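You operate a simulated robot arm through the tools that you are given. There is no shell and no other tool.

You run a simulated robot arm. Do the job below in one go: nothing can be reset, and whatever is moved stays where it is left.

## Task
Put things in order on the top of the long bench. At the end: the white camera (marked "B") from the top of the long bench stands where the purple job ticket stood; the purple job ticket stands where the silver square tin stood; the silver square tin from the top of the long bench is on the grey spares box; the blue round brush stands on top of the squat black lens; whatever was shut is shut again. Leave all else as you found it, and nothing knocked over.

The check looks at the end state, three seconds after you hand in, the way a careful person would. Anything else that was tipped, shoved, dropped, spilled or broken makes it a failure.

## Robot
A 5-joint arm with a two-finger parallel gripper, fixed in place. Base frame: the origin is at the foot of the arm, x ahead of it, y to its left, z up; the work surface is at about z = 0. Readings come in mm, degrees, newtons and seconds.
With the tool pointing down near the work surface it reaches from about 260 to 680 mm from the base axis. Its first joint turns from -66.0 to 66.0 degrees. The tool tilts only in the upright plane through the base axis and itself; it spins freely about its own axis. Payload 2.9 kg.
Tool frame: the origin (TCP) lies between the finger pads and is the grasp point; the fingertips stand 30 mm ahead of it; z points along the fingers, y is the line along which they close. The gripper opens to 110 mm. The fingers are 20 mm wide and 10 mm thick; the gripper's body (48 by 112 mm) begins 55 mm behind the TCP.
Orientation is that of the tool frame in the base frame, as a unit quaternion [x, y, z, w]. With the fingers straight down and closing along the base's y, the tool's x points along the base's -x, its y along +y and its z along -z.

## Interface
- The arm moves only by the tool arm_command. Its arguments are lists of equal length, an entry for each row: "slide": the shift along the tool's x, y, z in units of 40 mm (1.0 is 40 mm), a list of three; "delta_rot": the turn, a rotation vector about the tool's x, y, z in units of 5 degrees (1.0 is 5 degrees), a list of three; "gripper": the finger opening in mm, from 0 to 110. In form: {"slide": [[x, y, z], ...], "delta_rot": [[wx, wy, wz], ...], "gripper": [gripper, ...]}. A call has 1 to 20 rows; each row shifts and turns the commanded pose from where the row before left it, along the tool's axes as they then stand. A call with a number of a shift or a turn outside -1 to 1 is refused whole. A row lasts 0.2 s, in which the tool goes at most 50 mm and 8.6 degrees; a call with a longer step from one row to the next is refused whole, and so is a gripper value outside its range. A pose out of reach is approached as far as the arm can. The call stops where the force on the tool passes 40 N (or 10 N more than at its start, if that is more) or the arm is blocked; 0.2 s more then pass. Each finger travels about 108 mm/s and halts on what it meets, pressing with about 21 N; the grip force reading is that of the motor and also rises with nothing between the fingers. The clock runs only during rows and for 0.2 s after the last one: add rows that do not move to give the fingers time. It gives the time, the measured TCP pose, the force on the tool (base axes), the opening and the grip force at its end, in the units of the frame above (readings bear some noise), with the torque about the TCP (base axes, N m) and any sound that the robot's microphone picked up.
- Cameras (640 x 400 px; columns grow to the right, rows downward): "scene" is fixed at [40.1, -450.9, 615.3]; the picture's right is [0.76, -0.66, 0.00], its down [-0.28, -0.33, -0.90] and it looks along [0.59, 0.68, -0.43] (base axes); focal length 308 px, centre (320, 200). "wrist" rides on the gripper at [72, 17, -103] in the tool frame; the picture's right is [-0.23, 0.97, 0.00], its down [-0.76, -0.18, -0.62] and it looks along [-0.61, -0.14, 0.78] (tool axes); focal length 222 px, centre (320, 200). There is no depth. A picture from a camera that has moved, and an enlarged one, comes with that camera's place and axes in the base frame and with its lens.
- grab_frame(camera): a new picture of that camera. It takes no simulated time.
- inspect(camera, box): a new picture of the part [left, top, right, bottom] of that camera's present view, enlarged. It takes no simulated time.
- sign_off(): hands the job in; it is judged then, once.

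Places have to be worked out from the pictures, the camera data and where the tool is seen. Open the gripper and draw the arm clear of the work before you hand the job in, unless the task says otherwise.

The tools are called after "Request:" by a JSON object that holds its "op" and its "data". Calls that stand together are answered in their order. arm_command: Moves the arm, as the interface text tells. Its arguments: {"type":"object","properties":{"slide":{"type":"array","items":{"type":"array","items":{"type":"number"}}},"delta_rot":{"type":"array","items":{"type":"array","items":{"type":"number"}}},"gripper":{"type":"array","items":{"type":"number"}}},"required":["slide","delta_rot","gripper"]} The other tools are called the same way: grab_frame (camera) takes a picture; inspect (camera, box) takes an enlarged picture of a part of a camera's view; sign_off () hands the job in.

At the start:

```text
t: 0.0
tcp_pos: [370.4, 181.3, 349.2]
orientation: [0.0, 1.0, 0.001, 0.0]
wrist_force: [-0.2, -0.6, -0.4]
wrist_torque: [-0.02, 0.0, -0.01]
opening: 110.1
grip_force: 0.1
```

scene: 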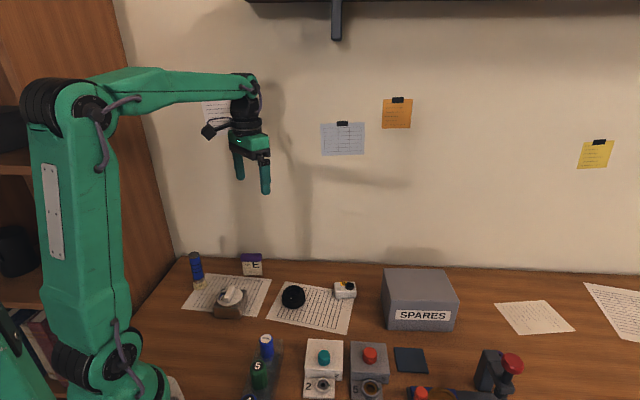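
wrist: 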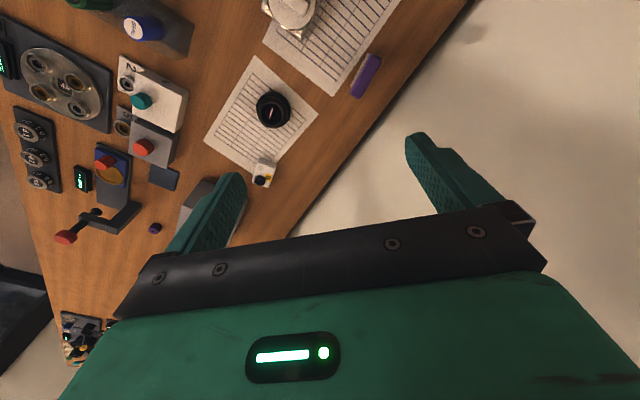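

The scene shows a bench with several items near the wall; I will enlarge the views to identify each object.

Request:
{"op": "inspect", "data": {"camera": "scene", "box": [170, 240, 370, 365]}}

Request:
{"op": "inspect", "data": {"camera": "scene", "box": [230, 320, 530, 400]}}

Request:
{"op": "inspect", "data": {"camera": "wrist", "box": [160, 0, 420, 200]}}

Request:
{"op": "inspect", "data": {"camera": "wrist", "box": [0, 0, 220, 200]}}

Request:
{"op": "inspect", "data": {"camera": "wrist", "box": [0, 180, 250, 380]}}

```text
3.20 times, centred on (270, 302) of scene
camera zoom: at [40.1, -450.9, 615.3], right [0.76, -0.66, 0.0], down [-0.28, -0.33, -0.9], along [0.59, 0.68, -0.43], focal length 987 px, centre (480, -128)
```

zoom: 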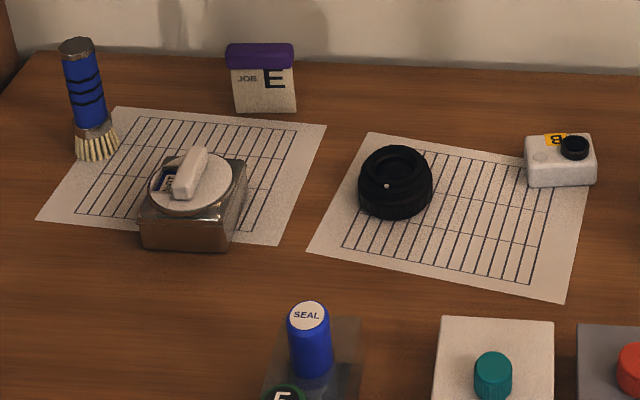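

```text
2.13 times, centred on (380, 360) of scene
camera zoom: at [40.1, -450.9, 615.3], right [0.76, -0.66, 0.0], down [-0.28, -0.33, -0.9], along [0.59, 0.68, -0.43], focal length 658 px, centre (192, -141)
```

zoom: 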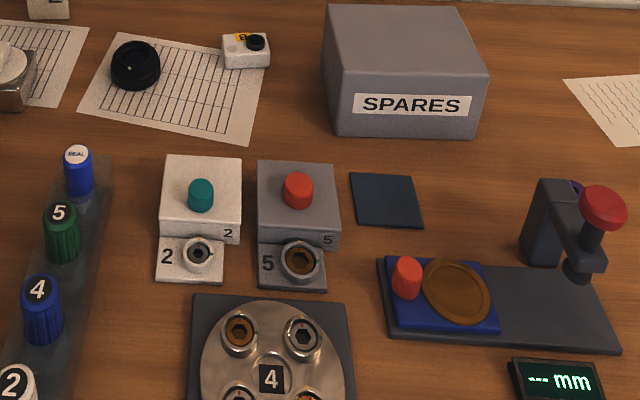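

```text
2.00 times, centred on (290, 100) of wrist
camera zoom: at [298.5, 198.2, 451.2], right [0.23, 0.97, 0.0], down [0.76, -0.18, 0.62], along [0.61, -0.14, -0.78], focal length 444 px, centre (380, 400)
```

zoom: 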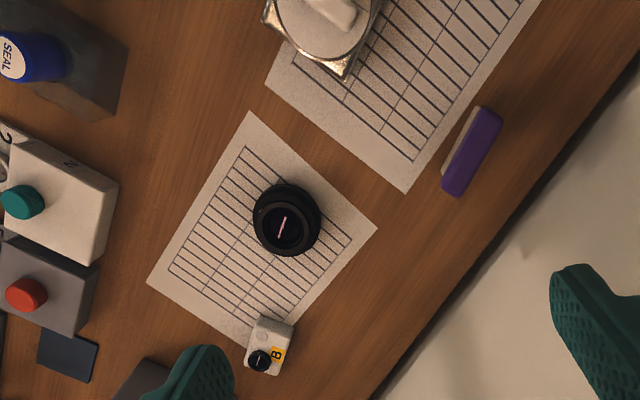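

```text
2.00 times, centred on (110, 100) of wrist
camera zoom: at [298.5, 198.2, 451.2], right [0.23, 0.97, 0.0], down [0.76, -0.18, 0.62], along [0.61, -0.14, -0.78], focal length 444 px, centre (740, 400)
```

zoom: 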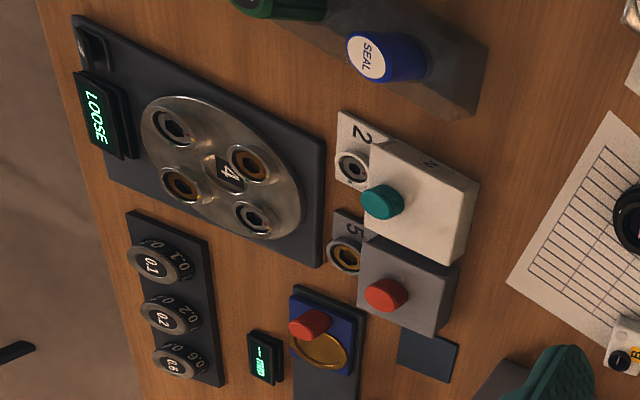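

```text
2.00 times, centred on (125, 280) of wrist
camera zoom: at [298.5, 198.2, 451.2], right [0.23, 0.97, 0.0], down [0.76, -0.18, 0.62], along [0.61, -0.14, -0.78], focal length 444 px, centre (710, 40)
```

zoom: 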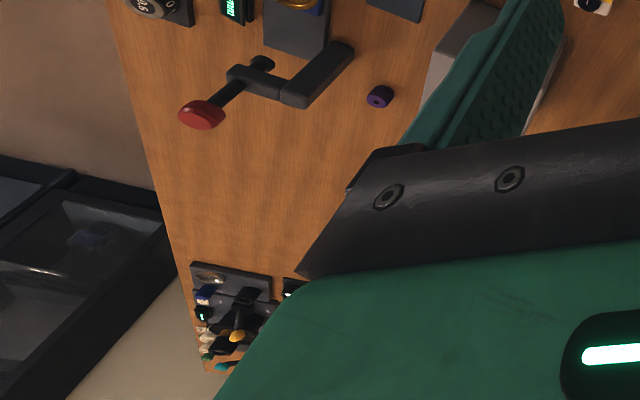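

I'll enlarge the key objects more to see shapes, lids and orientations.

Request:
{"op": "inspect", "data": {"camera": "scene", "box": [180, 245, 276, 325]}}

Request:
{"op": "inspect", "data": {"camera": "scene", "box": [270, 260, 366, 320]}}

Request:
{"op": "inspect", "data": {"camera": "scene", "box": [370, 255, 480, 345]}}

Request:
{"op": "inspect", "data": {"camera": "wrist", "box": [240, 0, 400, 100]}}

Request:
{"op": "inspect", "data": {"camera": "scene", "box": [0, 80, 100, 400]}}

```text
5.00 times, centred on (228, 285) of scene
camera zoom: at [40.1, -450.9, 615.3], right [0.76, -0.66, 0.0], down [-0.28, -0.33, -0.9], along [0.59, 0.68, -0.43], focal length 1542 px, centre (780, -225)
```

zoom: 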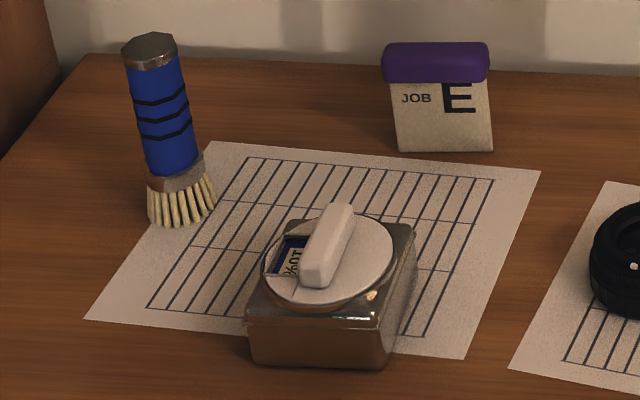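

```text
6.67 times, centred on (318, 290) of scene
camera zoom: at [40.1, -450.9, 615.3], right [0.76, -0.66, 0.0], down [-0.28, -0.33, -0.9], along [0.59, 0.68, -0.43], focal length 2056 px, centre (333, -400)
```

zoom: 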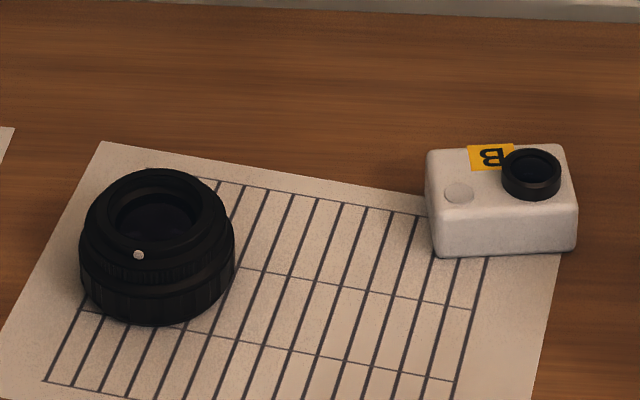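

```text
4.44 times, centred on (425, 300) of scene
camera zoom: at [40.1, -450.9, 615.3], right [0.76, -0.66, 0.0], down [-0.28, -0.33, -0.9], along [0.59, 0.68, -0.43], focal length 1371 px, centre (-147, -244)
```

zoom: 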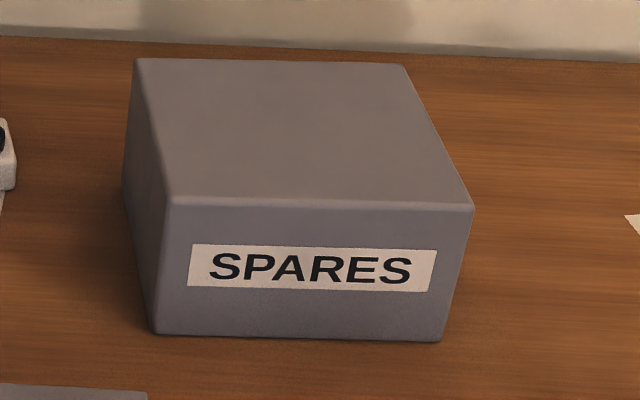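

```text
4.00 times, centred on (320, 50) of wrist
camera zoom: at [298.5, 198.2, 451.2], right [0.23, 0.97, 0.0], down [0.76, -0.18, 0.62], along [0.61, -0.14, -0.78], focal length 888 px, centre (320, 800)
```

zoom: 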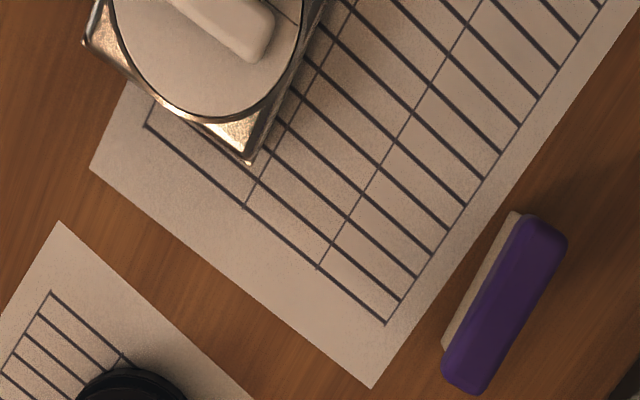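

```text
1.25 times, centred on (50, 240) of scene
camera zoom: at [40.1, -450.9, 615.3], right [0.76, -0.66, 0.0], down [-0.28, -0.33, -0.9], along [0.59, 0.68, -0.43], focal length 386 px, centre (658, 150)
```

zoom: 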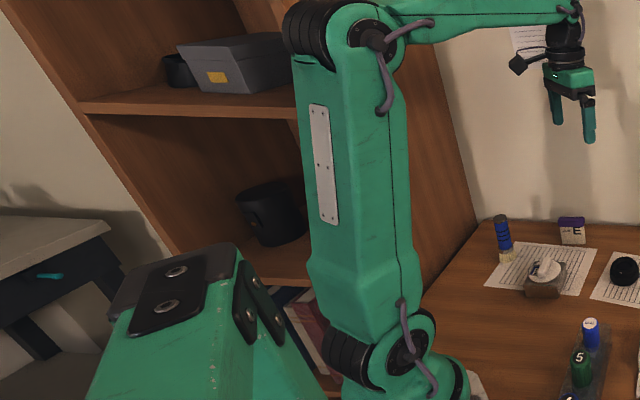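

The tin (about 68 mm square, twist lid on top) looks to be centred near (268,169), turned about 45°. I move to above it at z≈200 and spin the gripper to match its faces.

Request:
{"op": "arm_command", "data": {"slide": [[0.512, -0.0615, 0.746], [0.512, -0.0615, 0.746], [0.512, -0.0615, 0.746], [0.512, -0.0615, 0.746], [0.512, -0.0615, 0.746], [0, 0, 0], [0, 0, 0], [0, 0, 0], [0, 0, 0], [0, 0, 0], [0, 0, 0], [0, 0, 0], [0, 0, 0], [0, 0, 0], [0, 0, 0], [0, 0, 0]], "delta_rot": [[0, 0, 0], [0, 0, 0], [0, 0, 0], [0, 0, 0], [0, 0, 0], [0, 0, -1], [0, 0, -1], [0, 0, -1], [0, 0, -1], [0, 0, -1], [0, 0, -1], [0, 0, -1], [0, 0, -1], [0, 0, -1], [0, 0, 0], [0, 0, 0]], "gripper": [110, 110, 110, 110, 110, 110, 110, 110, 110, 110, 110, 110, 110, 110, 110, 110]}}

Request:
{"op": "grab_frame", "data": {"camera": "wrist"}}

Request:
{"op": "grab_frame", "data": {"camera": "scene"}}

```text
t: 3.4
tcp_pos: [268.4, 167.6, 200.7]
orientation: [-0.383, 0.924, -0.001, -0.001]
wrist_force: [-0.5, 0.5, 0.5]
wrist_torque: [0.0, 0.02, 0.01]
opening: 110.1
grip_force: 0.1
```

```text
taken
camera wrist: at [205.3, 128.7, 302.5], right [-0.53, 0.85, 0.0], down [0.66, 0.41, 0.62], along [0.53, 0.33, -0.78], focal length 222 px, centre (320, 200)
```

wrist: 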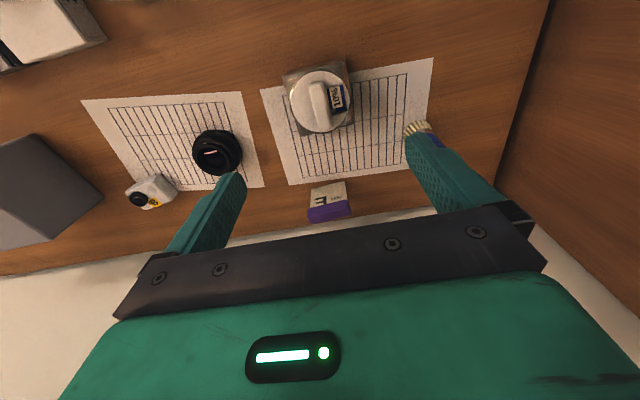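

```text
taken
```

scene: 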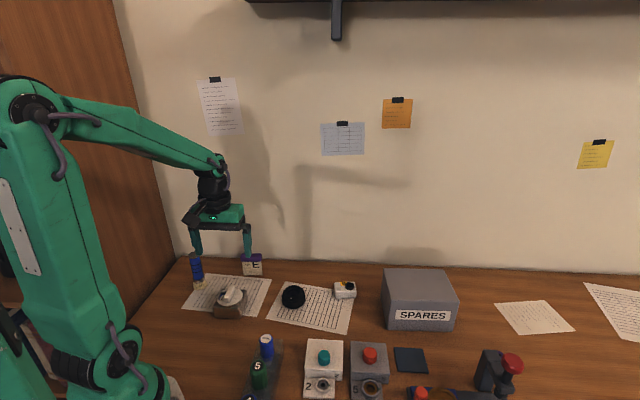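

Now a closer look at the tin and its neighbours from this pose.

Request:
{"op": "inspect", "data": {"camera": "wrist", "box": [256, 50, 384, 150]}}

Request:
{"op": "inspect", "data": {"camera": "wrist", "box": [290, 110, 450, 230]}}

Request:
{"op": "inspect", "data": {"camera": "wrist", "box": [110, 100, 270, 220]}}

```text
4.00 times, centred on (320, 100) of wrist
camera zoom: at [205.3, 128.7, 302.5], right [-0.53, 0.85, 0.0], down [0.66, 0.41, 0.62], along [0.53, 0.33, -0.78], focal length 888 px, centre (320, 600)
```

zoom: 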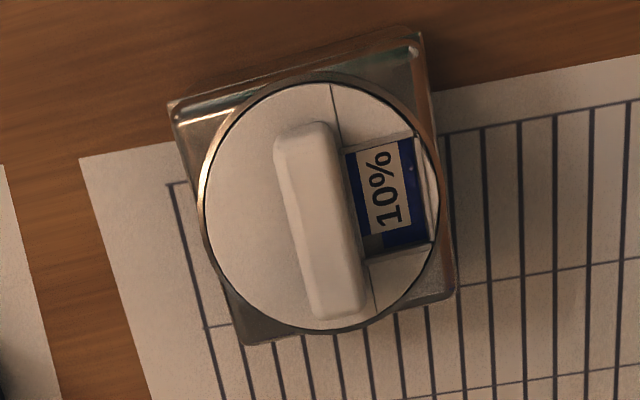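

```text
3.33 times, centred on (370, 170) of wrist
camera zoom: at [205.3, 128.7, 302.5], right [-0.53, 0.85, 0.0], down [0.66, 0.41, 0.62], along [0.53, 0.33, -0.78], focal length 740 px, centre (153, 300)
```

zoom: 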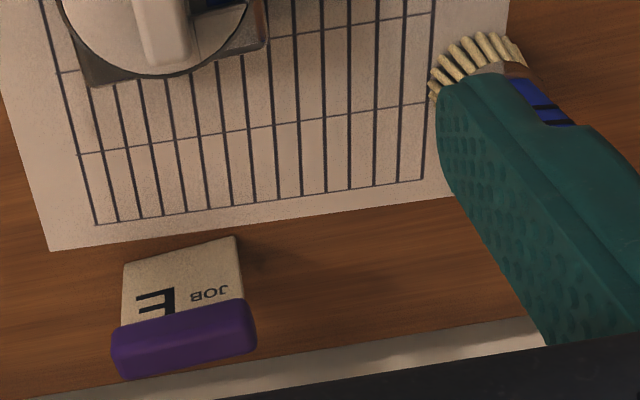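

```text
3.33 times, centred on (190, 160) of wrist
camera zoom: at [205.3, 128.7, 302.5], right [-0.53, 0.85, 0.0], down [0.66, 0.41, 0.62], along [0.53, 0.33, -0.78], focal length 740 px, centre (753, 333)
```

zoom: 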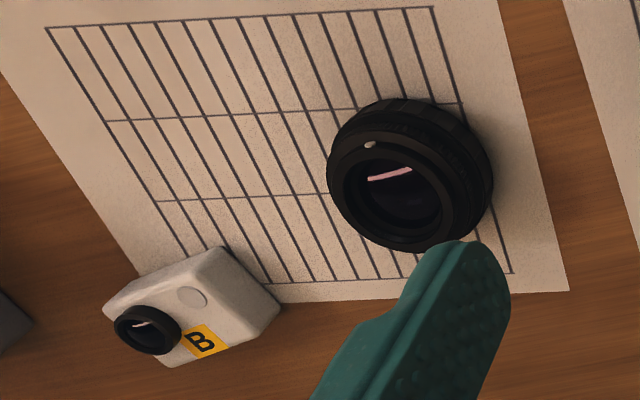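

The tin sits at about (265,166.5), square at 45°, rim around 40 mm high, lid disk and handle above. I descend partway (z≈60) with fingers straddling it and check.

Request:
{"op": "arm_command", "data": {"slide": [[0.08, 0.04, 0.9], [0, 0, 0.9], [0, 0, 0.9], [0, 0, 0.8], [0, 0, 0]], "delta_rot": [[0, 0, 0], [0, 0, 0], [0, 0, 0], [0, 0, 0], [0, 0, 0]], "gripper": [110, 110, 110, 110, 110]}}

Request:
{"op": "grab_frame", "data": {"camera": "wrist"}}

Request:
{"op": "inspect", "data": {"camera": "scene", "box": [160, 220, 320, 340]}}

```text
t: 4.6
tcp_pos: [264.4, 168.5, 58.4]
orientation: [-0.382, 0.924, 0.0, 0.0]
wrist_force: [0.9, -0.1, -0.4]
wrist_torque: [0.03, 0.02, 0.02]
opening: 109.9
grip_force: 0.0
```

```text
taken
camera wrist: at [201.7, 129.3, 159.5], right [-0.53, 0.85, 0.0], down [0.66, 0.41, 0.62], along [0.53, 0.33, -0.78], focal length 222 px, centre (320, 200)
```

wrist: 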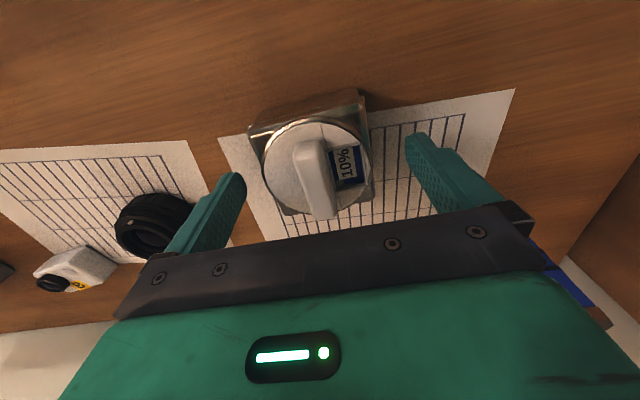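

```text
3.33 times, centred on (240, 280) of scene
camera zoom: at [40.1, -450.9, 615.3], right [0.76, -0.66, 0.0], down [-0.28, -0.33, -0.9], along [0.59, 0.68, -0.43], focal length 1028 px, centre (587, -67)
```

zoom: 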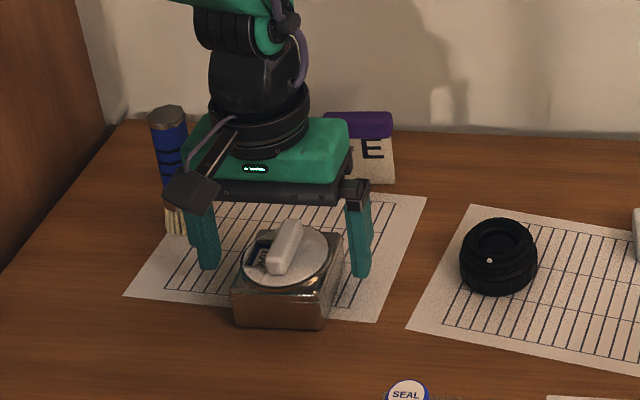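

The tin seems slightly nearer the base than the finger line; I zoom to measure it.

Request:
{"op": "inspect", "data": {"camera": "wrist", "box": [224, 70, 432, 230]}}

Request:
{"op": "inspect", "data": {"camera": "scene", "box": [200, 265, 264, 305]}}

Request:
{"op": "inspect", "data": {"camera": "scene", "box": [200, 285, 264, 325]}}

```text
2.50 times, centred on (328, 150) of wrist
camera zoom: at [201.7, 129.3, 159.5], right [-0.53, 0.85, 0.0], down [0.66, 0.41, 0.62], along [0.53, 0.33, -0.78], focal length 555 px, centre (300, 325)
```

zoom: 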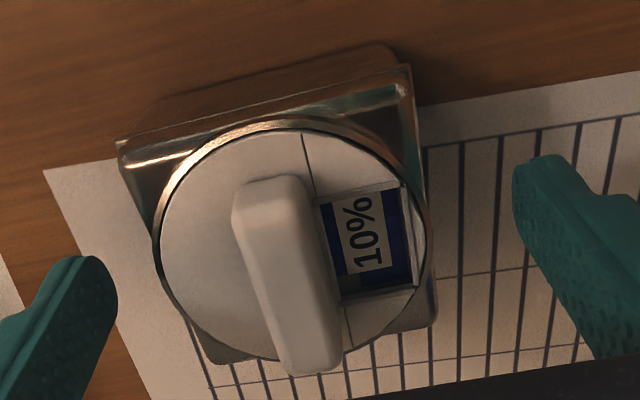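

```text
10.00 times, centred on (232, 285) of scene
camera zoom: at [40.1, -450.9, 615.3], right [0.76, -0.66, 0.0], down [-0.28, -0.33, -0.9], along [0.59, 0.68, -0.43], focal length 3084 px, centre (1200, -650)
```

zoom: 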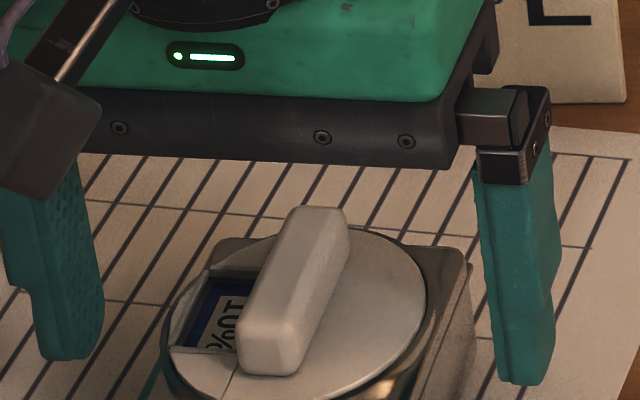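

```text
10.00 times, centred on (232, 305) of scene
camera zoom: at [40.1, -450.9, 615.3], right [0.76, -0.66, 0.0], down [-0.28, -0.33, -0.9], along [0.59, 0.68, -0.43], focal length 3084 px, centre (1200, -850)
```

zoom: 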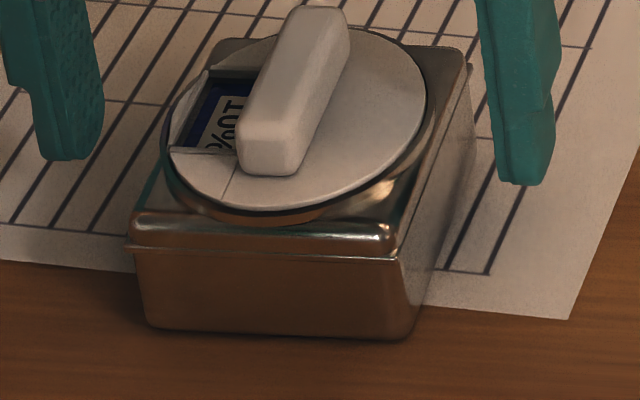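

Measured tin centre ≈(265,167), rim at z≈30–35; the fingers straddle it with room. I lower to z≈36 and close on the body, well below the lid.

Request:
{"op": "arm_command", "data": {"slide": [[0, -0.04, 0.28], [0, 0, 0.28], [0, 0, 0], [0, 0, 0], [0, 0, 0], [0, 0, 0]], "delta_rot": [[0, 0, 0], [0, 0, 0], [0, 0, 0], [0, 0, 0], [0, 0, 0], [0, 0, 0]], "gripper": [110, 110, 110, 80, 50, 50]}}

Request:
{"op": "grab_frame", "data": {"camera": "wrist"}}

Request:
{"op": "inspect", "data": {"camera": "scene", "box": [184, 265, 280, 325]}}

```text
t: 6.0
tcp_pos: [266.5, 164.9, 37.2]
orientation: [-0.383, 0.924, 0.001, 0.001]
wrist_force: [0.5, 0.3, 1.1]
wrist_torque: [-0.09, 0.06, 0.04]
opening: 69.8
grip_force: 21.2
```

```text
taken
camera wrist: at [203.2, 127.3, 138.3], right [-0.53, 0.85, 0.0], down [0.66, 0.41, 0.62], along [0.53, 0.33, -0.78], focal length 222 px, centre (320, 200)
```

wrist: 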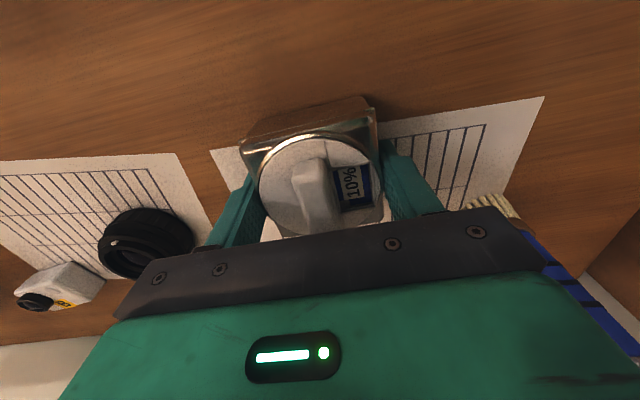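

```text
6.67 times, centred on (232, 295) of scene
camera zoom: at [40.1, -450.9, 615.3], right [0.76, -0.66, 0.0], down [-0.28, -0.33, -0.9], along [0.59, 0.68, -0.43], focal length 2056 px, centre (907, -433)
```

zoom: 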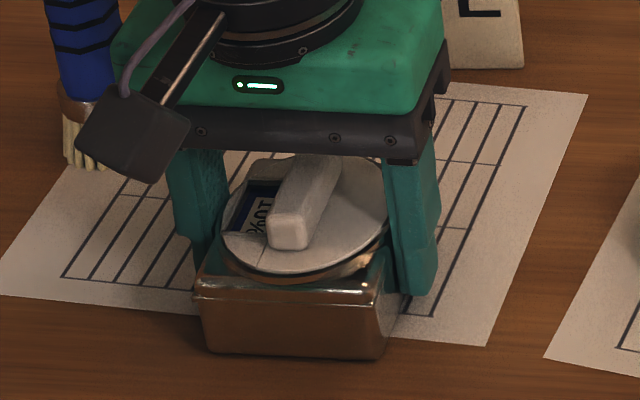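

Grip is on the tin body at 69.8 mm, centred within ~2 mm. I lift it straight up slowly.

Request:
{"op": "arm_command", "data": {"slide": [[0, 0, -0.15], [0, 0, -0.4], [0, 0, -0.6], [0, 0, -0.8], [0, 0, -0.8], [0, 0, -0.8], [0, 0, -0.6], [0, 0, 0]], "delta_rot": [[0, 0, 0], [0, 0, 0], [0, 0, 0], [0, 0, 0], [0, 0, 0], [0, 0, 0], [0, 0, 0], [0, 0, 0]], "gripper": [50, 50, 50, 50, 50, 50, 50, 50]}}

Request:
{"op": "grab_frame", "data": {"camera": "wrist"}}

Request:
{"op": "inspect", "data": {"camera": "scene", "box": [160, 180, 352, 320]}}

```text
t: 7.8
tcp_pos: [265.3, 164.1, 205.3]
orientation: [-0.383, 0.924, 0.0, 0.0]
wrist_force: [-0.8, -0.7, -1.7]
wrist_torque: [-0.02, 0.0, 0.0]
opening: 69.7
grip_force: 21.0
```

```text
taken
camera wrist: at [202.2, 126.1, 306.0], right [-0.53, 0.85, 0.0], down [0.66, 0.41, 0.62], along [0.53, 0.33, -0.78], focal length 222 px, centre (320, 200)
```

wrist: 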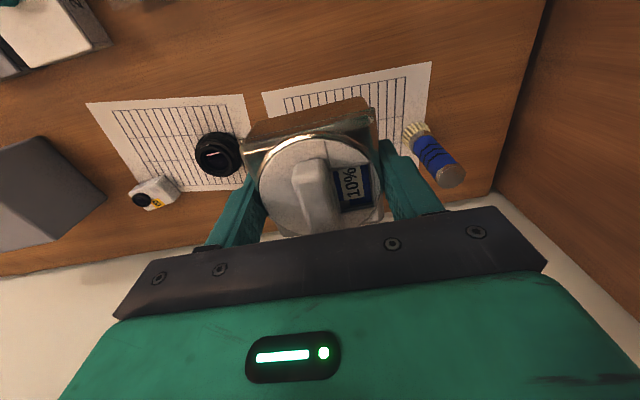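

```text
2.86 times, centred on (256, 250) of scene
camera zoom: at [40.1, -450.9, 615.3], right [0.76, -0.66, 0.0], down [-0.28, -0.33, -0.9], along [0.59, 0.68, -0.43], focal length 881 px, centre (503, 57)
```

zoom: 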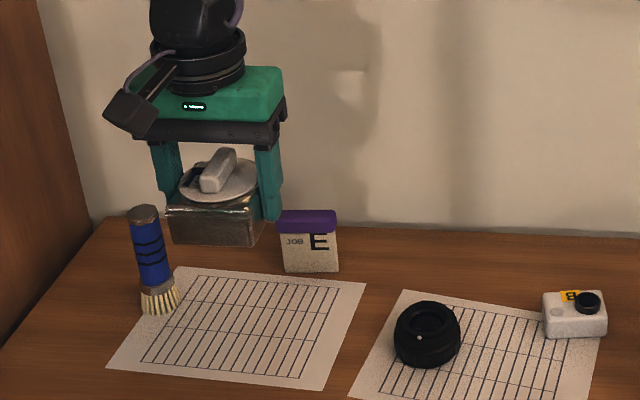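

Tin is held level and light. I carry it across at z≈205 to above the spares box (centre est. (620,-157), top z≈95).

Request:
{"op": "arm_command", "data": {"slide": [[-0.03, -0.3, 0], [-0.03, -0.5, 0], [-0.03, -0.66, 0], [-0.03, -0.66, 0], [-0.03, -0.66, 0], [-0.03, -0.66, 0], [-0.03, -0.66, 0], [-0.03, -0.66, 0], [-0.03, -0.66, 0], [-0.03, -0.66, 0], [-0.03, -0.66, 0], [-0.03, -0.66, 0], [-0.03, -0.66, 0], [-0.03, -0.66, 0], [-0.03, -0.66, 0], [-0.03, -0.66, 0], [-0.03, -0.66, 0], [-0.03, -0.66, 0], [0, -0.46, 0], [0, 0, 0]], "delta_rot": [[0, 0, 0], [0, 0, 0], [0, 0, 0], [0, 0, 0], [0, 0, 0], [0, 0, 0], [0, 0, 0], [0, 0, 0], [0, 0, 0], [0, 0, 0], [0, 0, 0], [0, 0, 0], [0, 0, 0], [0, 0, 0], [0, 0, 0], [0, 0, 0], [0, 0, 0], [0, 0, 0], [0, 0, 0], [0, 0, 0]], "gripper": [50, 50, 50, 50, 50, 50, 50, 50, 50, 50, 50, 50, 50, 50, 50, 50, 50, 50, 50, 50]}}

Request:
{"op": "grab_frame", "data": {"camera": "wrist"}}

Request:
{"op": "grab_frame", "data": {"camera": "scene"}}

```text
t: 12.0
tcp_pos: [617.5, -153.3, 203.4]
orientation: [-0.383, 0.924, -0.001, 0.0]
wrist_force: [0.3, 0.8, -1.9]
wrist_torque: [0.0, 0.02, -0.02]
opening: 69.4
grip_force: 21.0
```

```text
taken
camera wrist: at [554.1, -191.7, 305.7], right [-0.53, 0.85, 0.0], down [0.66, 0.41, 0.62], along [0.53, 0.33, -0.78], focal length 222 px, centre (320, 200)
```

wrist: 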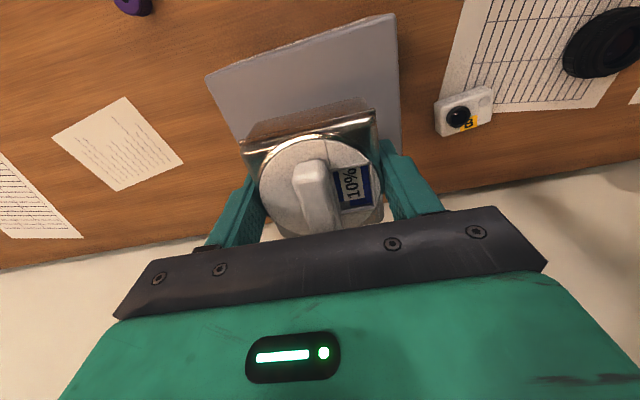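

```text
taken
```

scene: 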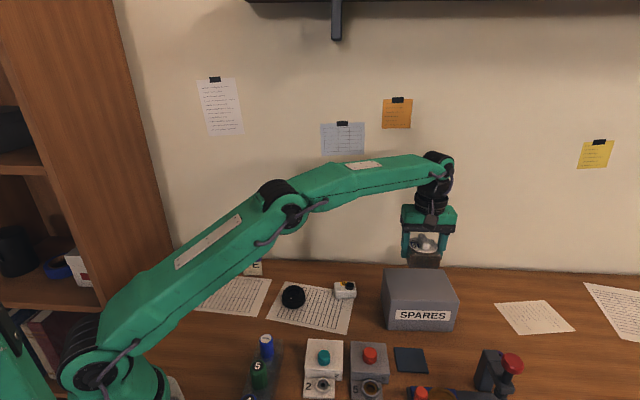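

The box corners agree with my estimate; the tin is over the box, nearly centred. I lower to just above the lid (TCP z≈140) and inspect the gap.

Request:
{"op": "arm_command", "data": {"slide": [[0, -0.1, 0.4], [0, 0, 0.5], [0, 0, 0.4], [0, 0, 0.285], [0, 0, 0]], "delta_rot": [[0, 0, 0], [0, 0, 0], [0, 0, 0], [0, 0, 0], [0, 0, 0]], "gripper": [50, 50, 50, 50, 50]}}

Request:
{"op": "inspect", "data": {"camera": "scene", "box": [375, 225, 471, 335]}}

```text
t: 13.2
tcp_pos: [620.4, -156.4, 140.7]
orientation: [-0.383, 0.924, 0.001, 0.0]
wrist_force: [-0.8, 0.3, -0.5]
wrist_torque: [0.0, 0.01, -0.01]
opening: 69.8
grip_force: 21.5
```

```text
3.64 times, centred on (423, 280) of scene
camera zoom: at [40.1, -450.9, 615.3], right [0.76, -0.66, 0.0], down [-0.28, -0.33, -0.9], along [0.59, 0.68, -0.43], focal length 1121 px, centre (-54, -91)
```

zoom: 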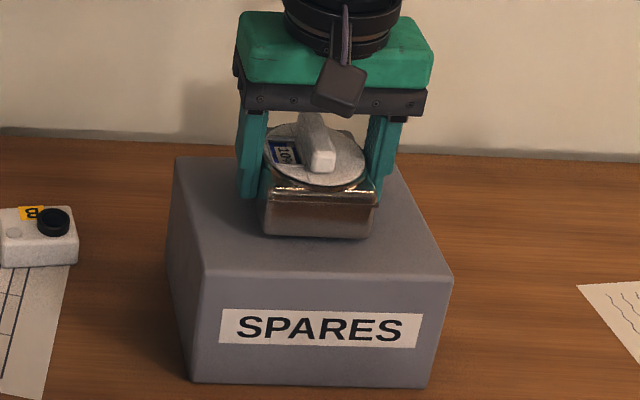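

The tin's bottom is about 103 mm high, some millimetres above the box. I go down in small steps watching the vertical force.

Request:
{"op": "arm_command", "data": {"slide": [[0, 0, 0.06], [0, 0, 0.04], [0, 0, 0]], "delta_rot": [[0, 0, 0], [0, 0, 0], [0, 0, 0]], "gripper": [50, 50, 50]}}

Request:
{"op": "arm_command", "data": {"slide": [[0, 0, 0.04], [0, 0, 0]], "delta_rot": [[0, 0, 0], [0, 0, 0]], "gripper": [50, 50]}}

Request:
{"op": "arm_command", "data": {"slide": [[0, 0, 0.04], [0, 0, 0]], "delta_rot": [[0, 0, 0], [0, 0, 0]], "gripper": [50, 50]}}

```text
t: 14.0
tcp_pos: [619.1, -156.4, 137.3]
orientation: [-0.382, 0.924, -0.001, 0.0]
wrist_force: [-0.2, -0.6, -1.9]
wrist_torque: [0.0, -0.02, -0.01]
opening: 69.5
grip_force: 21.2
```

```text
t: 14.6
tcp_pos: [619.1, -155.5, 136.0]
orientation: [-0.383, 0.924, -0.001, 0.001]
wrist_force: [-3.2, 1.4, 9.8]
wrist_torque: [0.13, 0.48, -0.01]
opening: 69.4
grip_force: 20.7
```

```text
t: 15.2
tcp_pos: [619.0, -156.5, 135.4]
orientation: [-0.383, 0.924, -0.001, 0.002]
wrist_force: [-3.9, -0.1, 20.8]
wrist_torque: [0.14, 0.28, 0.1]
opening: 69.8
grip_force: 21.3
```

Contact at TCP z≈136 with ~20 N: the tin is seated. I relieve the push slightly, open the fingers evenly, and look.

Request:
{"op": "arm_command", "data": {"slide": [[0, 0, -0.05], [0, 0, 0], [0, 0, 0], [0, 0, 0], [0, 0, 0]], "delta_rot": [[0, 0, 0], [0, 0, 0], [0, 0, 0], [0, 0, 0], [0, 0, 0]], "gripper": [60, 70, 80, 95, 110]}}

Request:
{"op": "inspect", "data": {"camera": "scene", "box": [375, 225, 471, 335]}}

Request:
{"op": "grab_frame", "data": {"camera": "wrist"}}

```text
t: 16.4
tcp_pos: [618.8, -155.7, 135.7]
orientation: [-0.382, 0.924, 0.0, -0.001]
wrist_force: [-0.4, 0.2, 0.1]
wrist_torque: [-0.03, 0.0, -0.01]
opening: 110.0
grip_force: 0.1
```

```text
3.64 times, centred on (423, 280) of scene
camera zoom: at [40.1, -450.9, 615.3], right [0.76, -0.66, 0.0], down [-0.28, -0.33, -0.9], along [0.59, 0.68, -0.43], focal length 1121 px, centre (-54, -91)
```

zoom: 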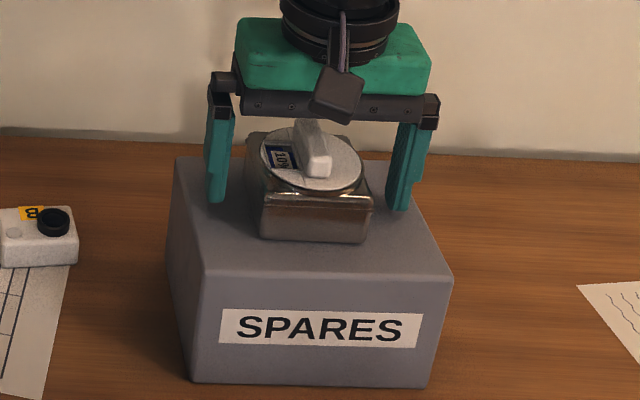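

```text
taken
camera wrist: at [556.2, -195.0, 237.6], right [-0.53, 0.85, 0.0], down [0.66, 0.41, 0.62], along [0.53, 0.33, -0.78], focal length 222 px, centre (320, 200)
```

wrist: 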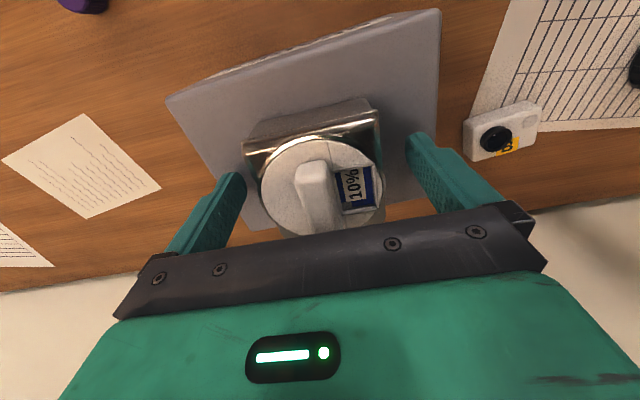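

The tin stands stably on the spares box with its lid unchanged. I lift clear and move over to the job ticket area to measure it from above.

Request:
{"op": "arm_command", "data": {"slide": [[0, 0, -0.6], [0, 0, -0.9], [0, 0, -0.9], [-0.26, 0.95, 0], [-0.26, 0.95, 0], [-0.26, 0.95, 0], [-0.26, 0.95, 0], [-0.26, 0.95, 0], [-0.26, 0.95, 0], [-0.26, 0.95, 0], [-0.26, 0.95, 0], [-0.26, 0.95, 0], [-0.26, 0.95, 0], [-0.2, 0.95, 0], [0, 0.9, 0], [0, 0, 0]], "delta_rot": [[0, 0, 0], [0, 0, 0], [0, 0, 0], [0, 0, 0], [0, 0, 0], [0, 0, 0], [0, 0, 0], [0, 0, 0], [0, 0, 0], [0, 0, 0], [0, 0, 0], [0, 0, 0], [0, 0, 0], [0, 0, 0], [0, 0, 0], [0, 0, 0]], "gripper": [110, 110, 110, 110, 110, 110, 110, 110, 110, 110, 110, 110, 110, 110, 110, 110]}}

Request:
{"op": "grab_frame", "data": {"camera": "wrist"}}

Request:
{"op": "grab_frame", "data": {"camera": "scene"}}

```text
t: 19.8
tcp_pos: [376.1, 246.9, 232.6]
orientation: [-0.382, 0.924, 0.0, 0.0]
wrist_force: [-1.0, 0.2, -0.4]
wrist_torque: [-0.06, 0.01, 0.0]
opening: 109.9
grip_force: 0.1
```

```text
taken
camera wrist: at [313.3, 206.9, 334.3], right [-0.53, 0.85, 0.0], down [0.66, 0.41, 0.62], along [0.53, 0.33, -0.78], focal length 222 px, centre (320, 200)
```

wrist: 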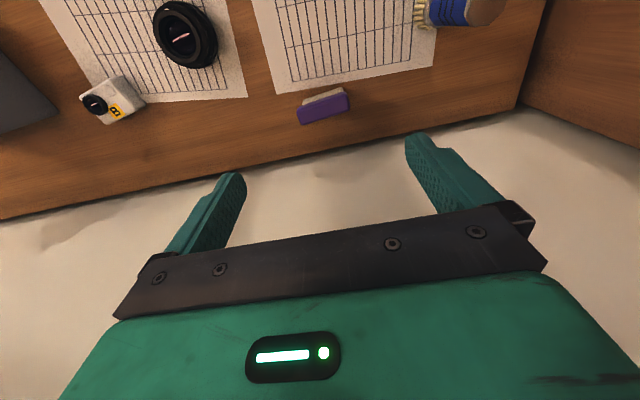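

```text
taken
```

scene: 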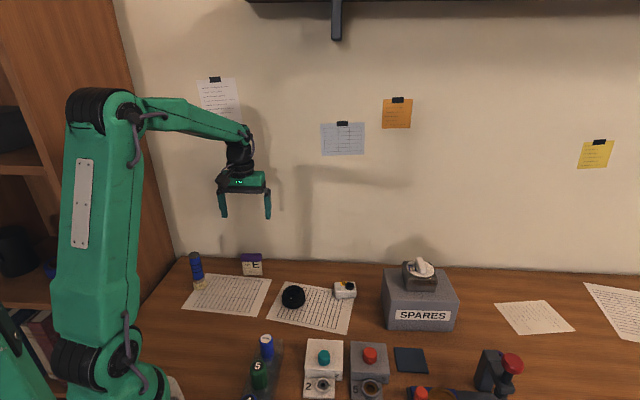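

Ticket is clearly visible from above; I enlarge to get its footprint, and the wall line behind it.

Request:
{"op": "inspect", "data": {"camera": "wrist", "box": [276, 70, 372, 130]}}

Request:
{"op": "inspect", "data": {"camera": "wrist", "box": [60, 0, 240, 130]}}

Request:
{"op": "inspect", "data": {"camera": "scene", "box": [226, 245, 274, 285]}}

```text
6.67 times, centred on (324, 100) of wrist
camera zoom: at [313.3, 206.9, 334.3], right [-0.53, 0.85, 0.0], down [0.66, 0.41, 0.62], along [0.53, 0.33, -0.78], focal length 1481 px, centre (293, 867)
```

zoom: 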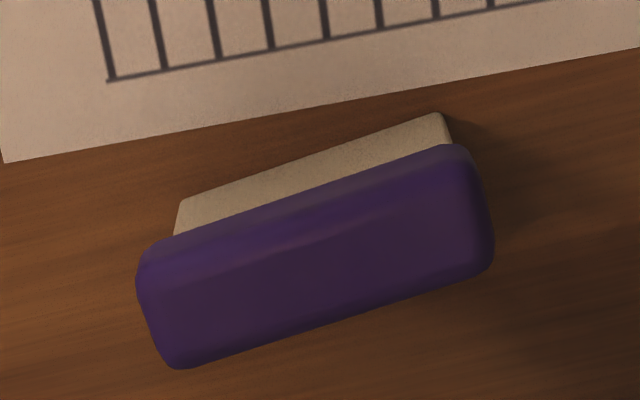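

```text
3.08 times, centred on (150, 65) of wrist
camera zoom: at [313.3, 206.9, 334.3], right [-0.53, 0.85, 0.0], down [0.66, 0.41, 0.62], along [0.53, 0.33, -0.78], focal length 684 px, centre (843, 615)
```

zoom: 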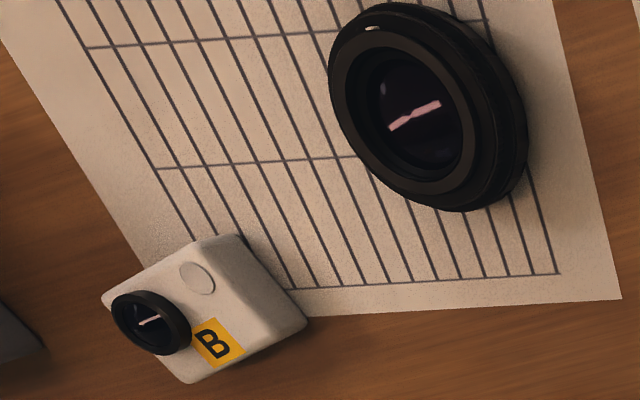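

```text
10.00 times, centred on (250, 265) of scene
camera zoom: at [40.1, -450.9, 615.3], right [0.76, -0.66, 0.0], down [-0.28, -0.33, -0.9], along [0.59, 0.68, -0.43], focal length 3084 px, centre (1020, -450)
```

zoom: 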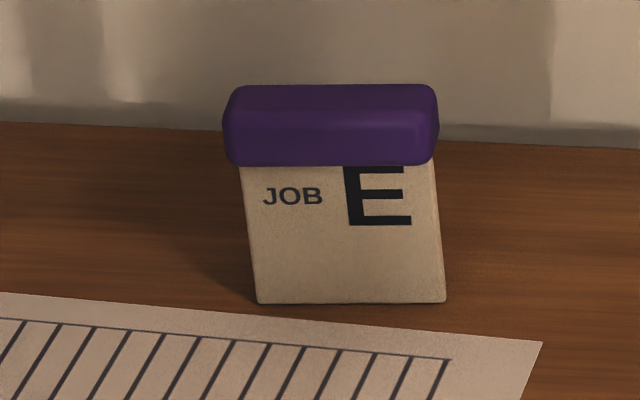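

The ticket's front foot runs (356,270)–(400,232), 57 mm wide at 139°; the purple header is ~65×17 mm, top at ~66 mm; centre ≈(380.4,253.8). I align yaw (+4°), centre over it and descend to z≈110 for a check.

Request:
{"op": "arm_command", "data": {"slide": [[-0.198, 0.046, 0.6], [0, 0, 0.9], [0, 0, 0.9], [0, 0, 0.665], [0, 0, 0]], "delta_rot": [[0, 0, 0], [0, 0, -0.4], [0, 0, -0.4], [0, 0, 0], [0, 0, 0]], "gripper": [110, 110, 110, 110, 110]}}

Request:
{"op": "grab_frame", "data": {"camera": "wrist"}}

Request:
{"op": "inspect", "data": {"camera": "scene", "box": [190, 200, 310, 300]}}

```text
t: 21.0
tcp_pos: [380.6, 253.4, 109.6]
orientation: [-0.415, 0.91, -0.001, 0.0]
wrist_force: [0.2, 0.1, 1.0]
wrist_torque: [0.0, -0.05, 0.0]
opening: 110.0
grip_force: 0.0
```

```text
taken
camera wrist: at [320.5, 210.8, 211.4], right [-0.59, 0.81, 0.0], down [0.63, 0.46, 0.62], along [0.5, 0.37, -0.78], focal length 222 px, centre (320, 200)
```

wrist: 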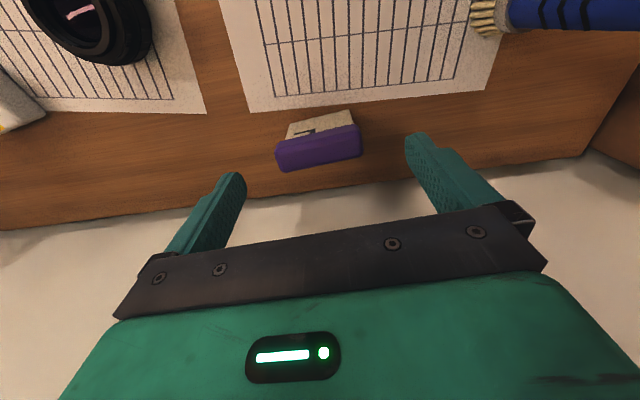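

```text
4.00 times, centred on (250, 250) of scene
camera zoom: at [40.1, -450.9, 615.3], right [0.76, -0.66, 0.0], down [-0.28, -0.33, -0.9], along [0.59, 0.68, -0.43], focal length 1234 px, centre (600, 0)
```

zoom: 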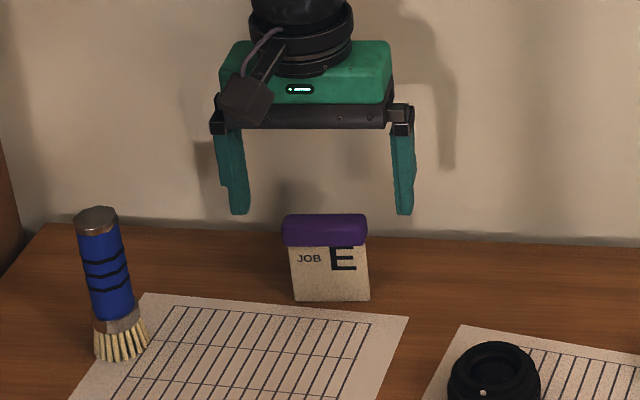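

Header centre lines up with the tool axis. I descend to z≈52 and close on the header ends.

Request:
{"op": "arm_command", "data": {"slide": [[0, 0, 0.6], [0, 0, 0.5], [0, 0, 0.34], [0, 0, 0], [0, 0, 0], [0, 0, 0], [0, 0, 0], [0, 0, 0]], "delta_rot": [[0, 0, 0], [0, 0, 0], [0, 0, 0], [0, 0, 0], [0, 0, 0], [0, 0, 0], [0, 0, 0], [0, 0, 0]], "gripper": [110, 110, 110, 100, 90, 80, 60, 50]}}

Request:
{"op": "grab_frame", "data": {"camera": "wrist"}}

Request:
{"op": "inspect", "data": {"camera": "scene", "box": [190, 220, 310, 300]}}

```text
t: 22.8
tcp_pos: [381.7, 251.1, 52.0]
orientation: [-0.415, 0.91, 0.0, 0.0]
wrist_force: [0.4, -0.2, -0.3]
wrist_torque: [0.0, -0.01, 0.01]
opening: 61.2
grip_force: 20.9
```

```text
taken
camera wrist: at [321.2, 208.8, 154.3], right [-0.59, 0.81, 0.0], down [0.63, 0.46, 0.62], along [0.51, 0.37, -0.78], focal length 222 px, centre (320, 200)
```

wrist: 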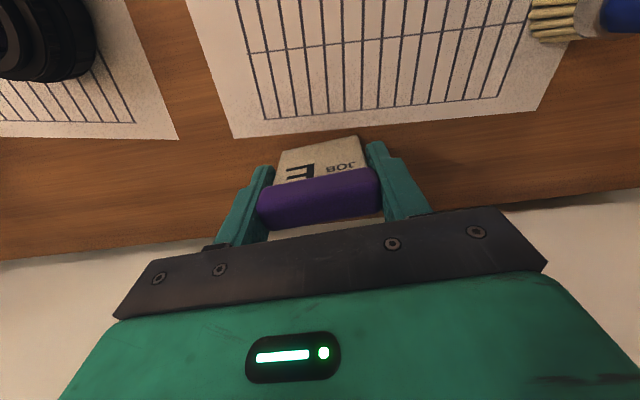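

```text
5.00 times, centred on (250, 260) of scene
camera zoom: at [40.1, -450.9, 615.3], right [0.76, -0.66, 0.0], down [-0.28, -0.33, -0.9], along [0.59, 0.68, -0.43], focal length 1542 px, centre (670, -100)
```

zoom: 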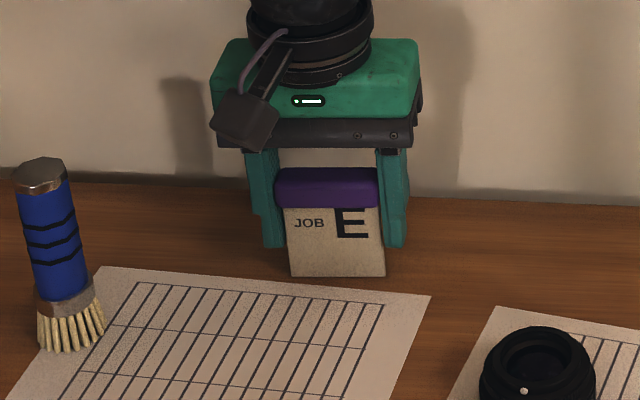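

Ticket is gripped by the header (61 mm) upright. I lift it 100 mm and carry it over the vacated tin spot (266,166.5).

Request:
{"op": "arm_command", "data": {"slide": [[0, 0, -0.2], [0, 0, -0.5], [0, 0, -0.9], [0, 0, -0.9], [0.5, 0.11, 0], [0.6, 0.132, 0], [0.6, 0.132, 0], [0.6, 0.132, 0], [0.6, 0.132, 0], [0.6, 0.132, 0], [0, 0, 0]], "delta_rot": [[0, 0, 0], [0, 0, 0], [0, 0, 0], [0, 0, 0], [0, 0, 0], [0, 0, 0], [0, 0, 0], [0, 0, 0], [0, 0, 0], [0, 0, 0], [0, 0, 0]], "gripper": [50, 50, 50, 50, 50, 50, 50, 50, 50, 50, 50]}}

Request:
{"op": "grab_frame", "data": {"camera": "wrist"}}

Request:
{"op": "inspect", "data": {"camera": "scene", "box": [160, 210, 300, 320]}}

```text
t: 25.2
tcp_pos: [264.9, 165.7, 151.4]
orientation: [-0.415, 0.91, 0.0, -0.001]
wrist_force: [-0.3, -0.3, -0.6]
wrist_torque: [0.03, 0.01, -0.03]
opening: 61.2
grip_force: 20.9
```

```text
taken
camera wrist: at [204.6, 122.5, 253.0], right [-0.59, 0.81, 0.0], down [0.63, 0.46, 0.62], along [0.51, 0.37, -0.78], focal length 222 px, centre (320, 200)
```

wrist: 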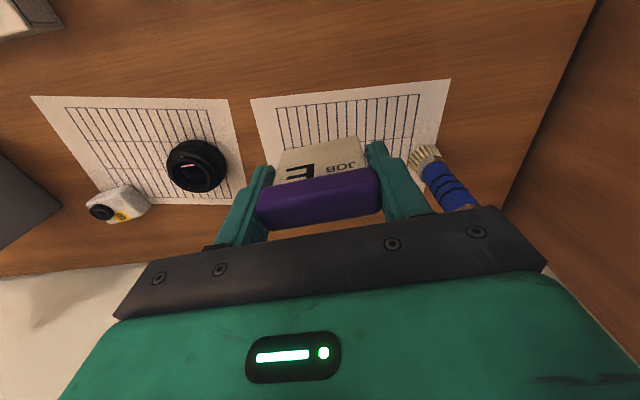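

```text
3.64 times, centred on (230, 265) of scene
camera zoom: at [40.0, -450.9, 615.3], right [0.76, -0.66, 0.0], down [-0.28, -0.33, -0.9], along [0.59, 0.68, -0.43], focal length 1121 px, centre (647, -36)
```

zoom: 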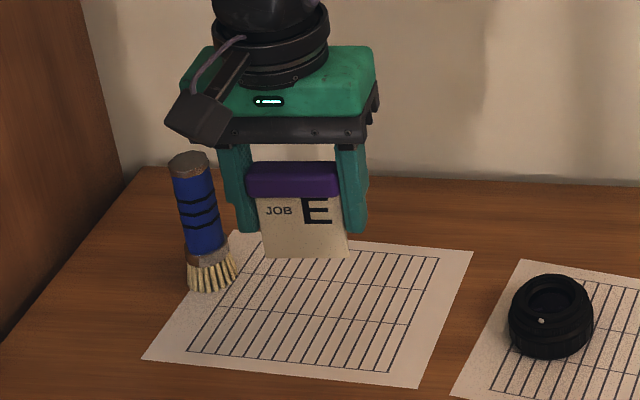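

Ticket hangs upright over the tin's old place. I lower to about 2 mm above the surface, then ease down in small steps.

Request:
{"op": "arm_command", "data": {"slide": [[0.0, 0, 0.5], [0, 0, 0.8], [0, 0, 0.7], [0, 0, 0.38], [0, 0, 0.05], [0, 0, 0]], "delta_rot": [[0, 0, 0], [0, 0, 0], [0, 0, 0], [0, 0, 0], [0, 0, 0], [0, 0, 0]], "gripper": [50, 50, 50, 50, 50, 50]}}

Request:
{"op": "arm_command", "data": {"slide": [[0, 0, 0.03], [0, 0, 0]], "delta_rot": [[0, 0, 0], [0, 0, 0]], "gripper": [50, 50]}}

Request:
{"op": "inspect", "data": {"camera": "scene", "box": [180, 245, 276, 325]}}

```text
t: 26.6
tcp_pos: [265.1, 164.7, 54.3]
orientation: [-0.414, 0.91, 0.0, 0.0]
wrist_force: [0.3, 0.3, 0.0]
wrist_torque: [-0.02, 0.01, 0.0]
opening: 61.2
grip_force: 20.6
```

```text
t: 27.2
tcp_pos: [265.4, 166.1, 53.3]
orientation: [-0.415, 0.91, 0.0, 0.0]
wrist_force: [0.4, 0.1, -0.2]
wrist_torque: [0.01, 0.0, -0.05]
opening: 61.5
grip_force: 21.2
```

```text
5.00 times, centred on (228, 285) of scene
camera zoom: at [40.1, -450.9, 615.3], right [0.76, -0.66, 0.0], down [-0.28, -0.33, -0.9], along [0.59, 0.68, -0.43], focal length 1542 px, centre (780, -225)
```

zoom: 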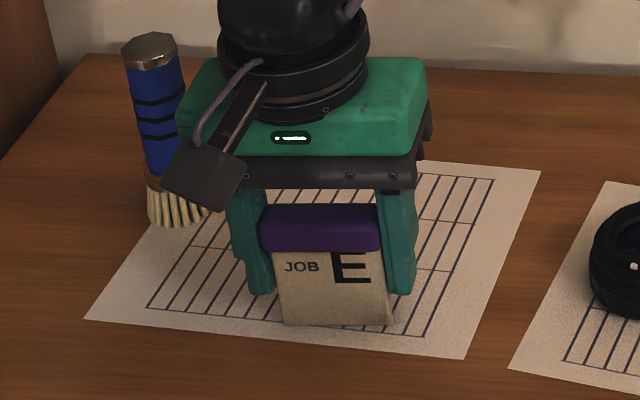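

No contact yet at z≈53.3; I continue in ~1 mm steps.

Request:
{"op": "arm_command", "data": {"slide": [[0, 0, 0.03], [0, 0, 0]], "delta_rot": [[0, 0, 0], [0, 0, 0]], "gripper": [50, 50]}}

Request:
{"op": "arm_command", "data": {"slide": [[0, 0, 0.02], [0, 0, 0]], "delta_rot": [[0, 0, 0], [0, 0, 0]], "gripper": [50, 50]}}

```text
t: 27.8
tcp_pos: [265.2, 167.0, 53.2]
orientation: [-0.415, 0.91, 0.0, 0.001]
wrist_force: [-4.4, 0.2, 19.9]
wrist_torque: [-0.11, 0.12, 0.0]
opening: 61.3
grip_force: 21.1
```

```text
t: 28.4
tcp_pos: [267.2, 166.3, 50.2]
orientation: [-0.415, 0.91, 0.001, 0.001]
wrist_force: [-2.8, 3.4, 20.6]
wrist_torque: [-0.02, 0.03, -0.02]
opening: 61.3
grip_force: 21.0
```

Contact confirmed. I relieve the push slightly and open the gripper evenly, then look.

Request:
{"op": "arm_command", "data": {"slide": [[0, 0, -0.03], [0, 0, 0], [0, 0, 0], [0, 0, 0], [0, 0, 0], [0, 0, 0]], "delta_rot": [[0, 0, 0], [0, 0, 0], [0, 0, 0], [0, 0, 0], [0, 0, 0], [0, 0, 0]], "gripper": [50, 62, 70, 85, 105, 110]}}

Request:
{"op": "grab_frame", "data": {"camera": "wrist"}}

Request:
{"op": "inspect", "data": {"camera": "scene", "box": [180, 245, 276, 325]}}

```text
t: 29.8
tcp_pos: [266.5, 166.9, 51.3]
orientation: [-0.415, 0.91, -0.001, 0.001]
wrist_force: [-0.6, 0.3, 0.6]
wrist_torque: [-0.02, -0.01, 0.03]
opening: 110.1
grip_force: 0.1
```

```text
taken
camera wrist: at [205.8, 122.6, 153.8], right [-0.59, 0.81, 0.0], down [0.63, 0.46, 0.62], along [0.51, 0.37, -0.78], focal length 222 px, centre (320, 200)
```

wrist: 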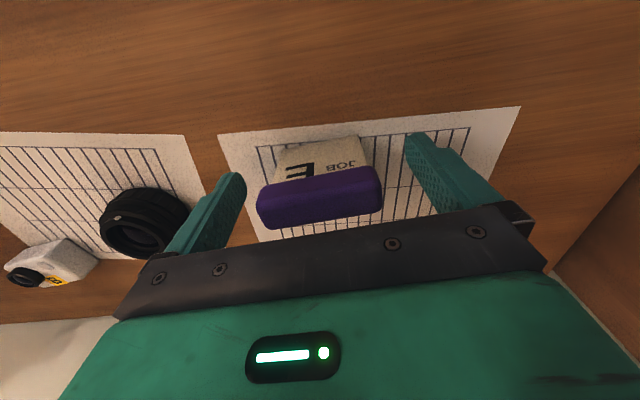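

```text
5.00 times, centred on (228, 285) of scene
camera zoom: at [40.1, -450.9, 615.3], right [0.76, -0.66, 0.0], down [-0.28, -0.33, -0.9], along [0.59, 0.68, -0.43], focal length 1542 px, centre (780, -225)
```

zoom: 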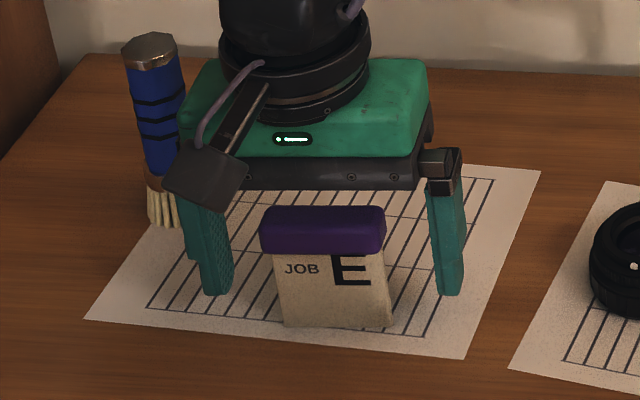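

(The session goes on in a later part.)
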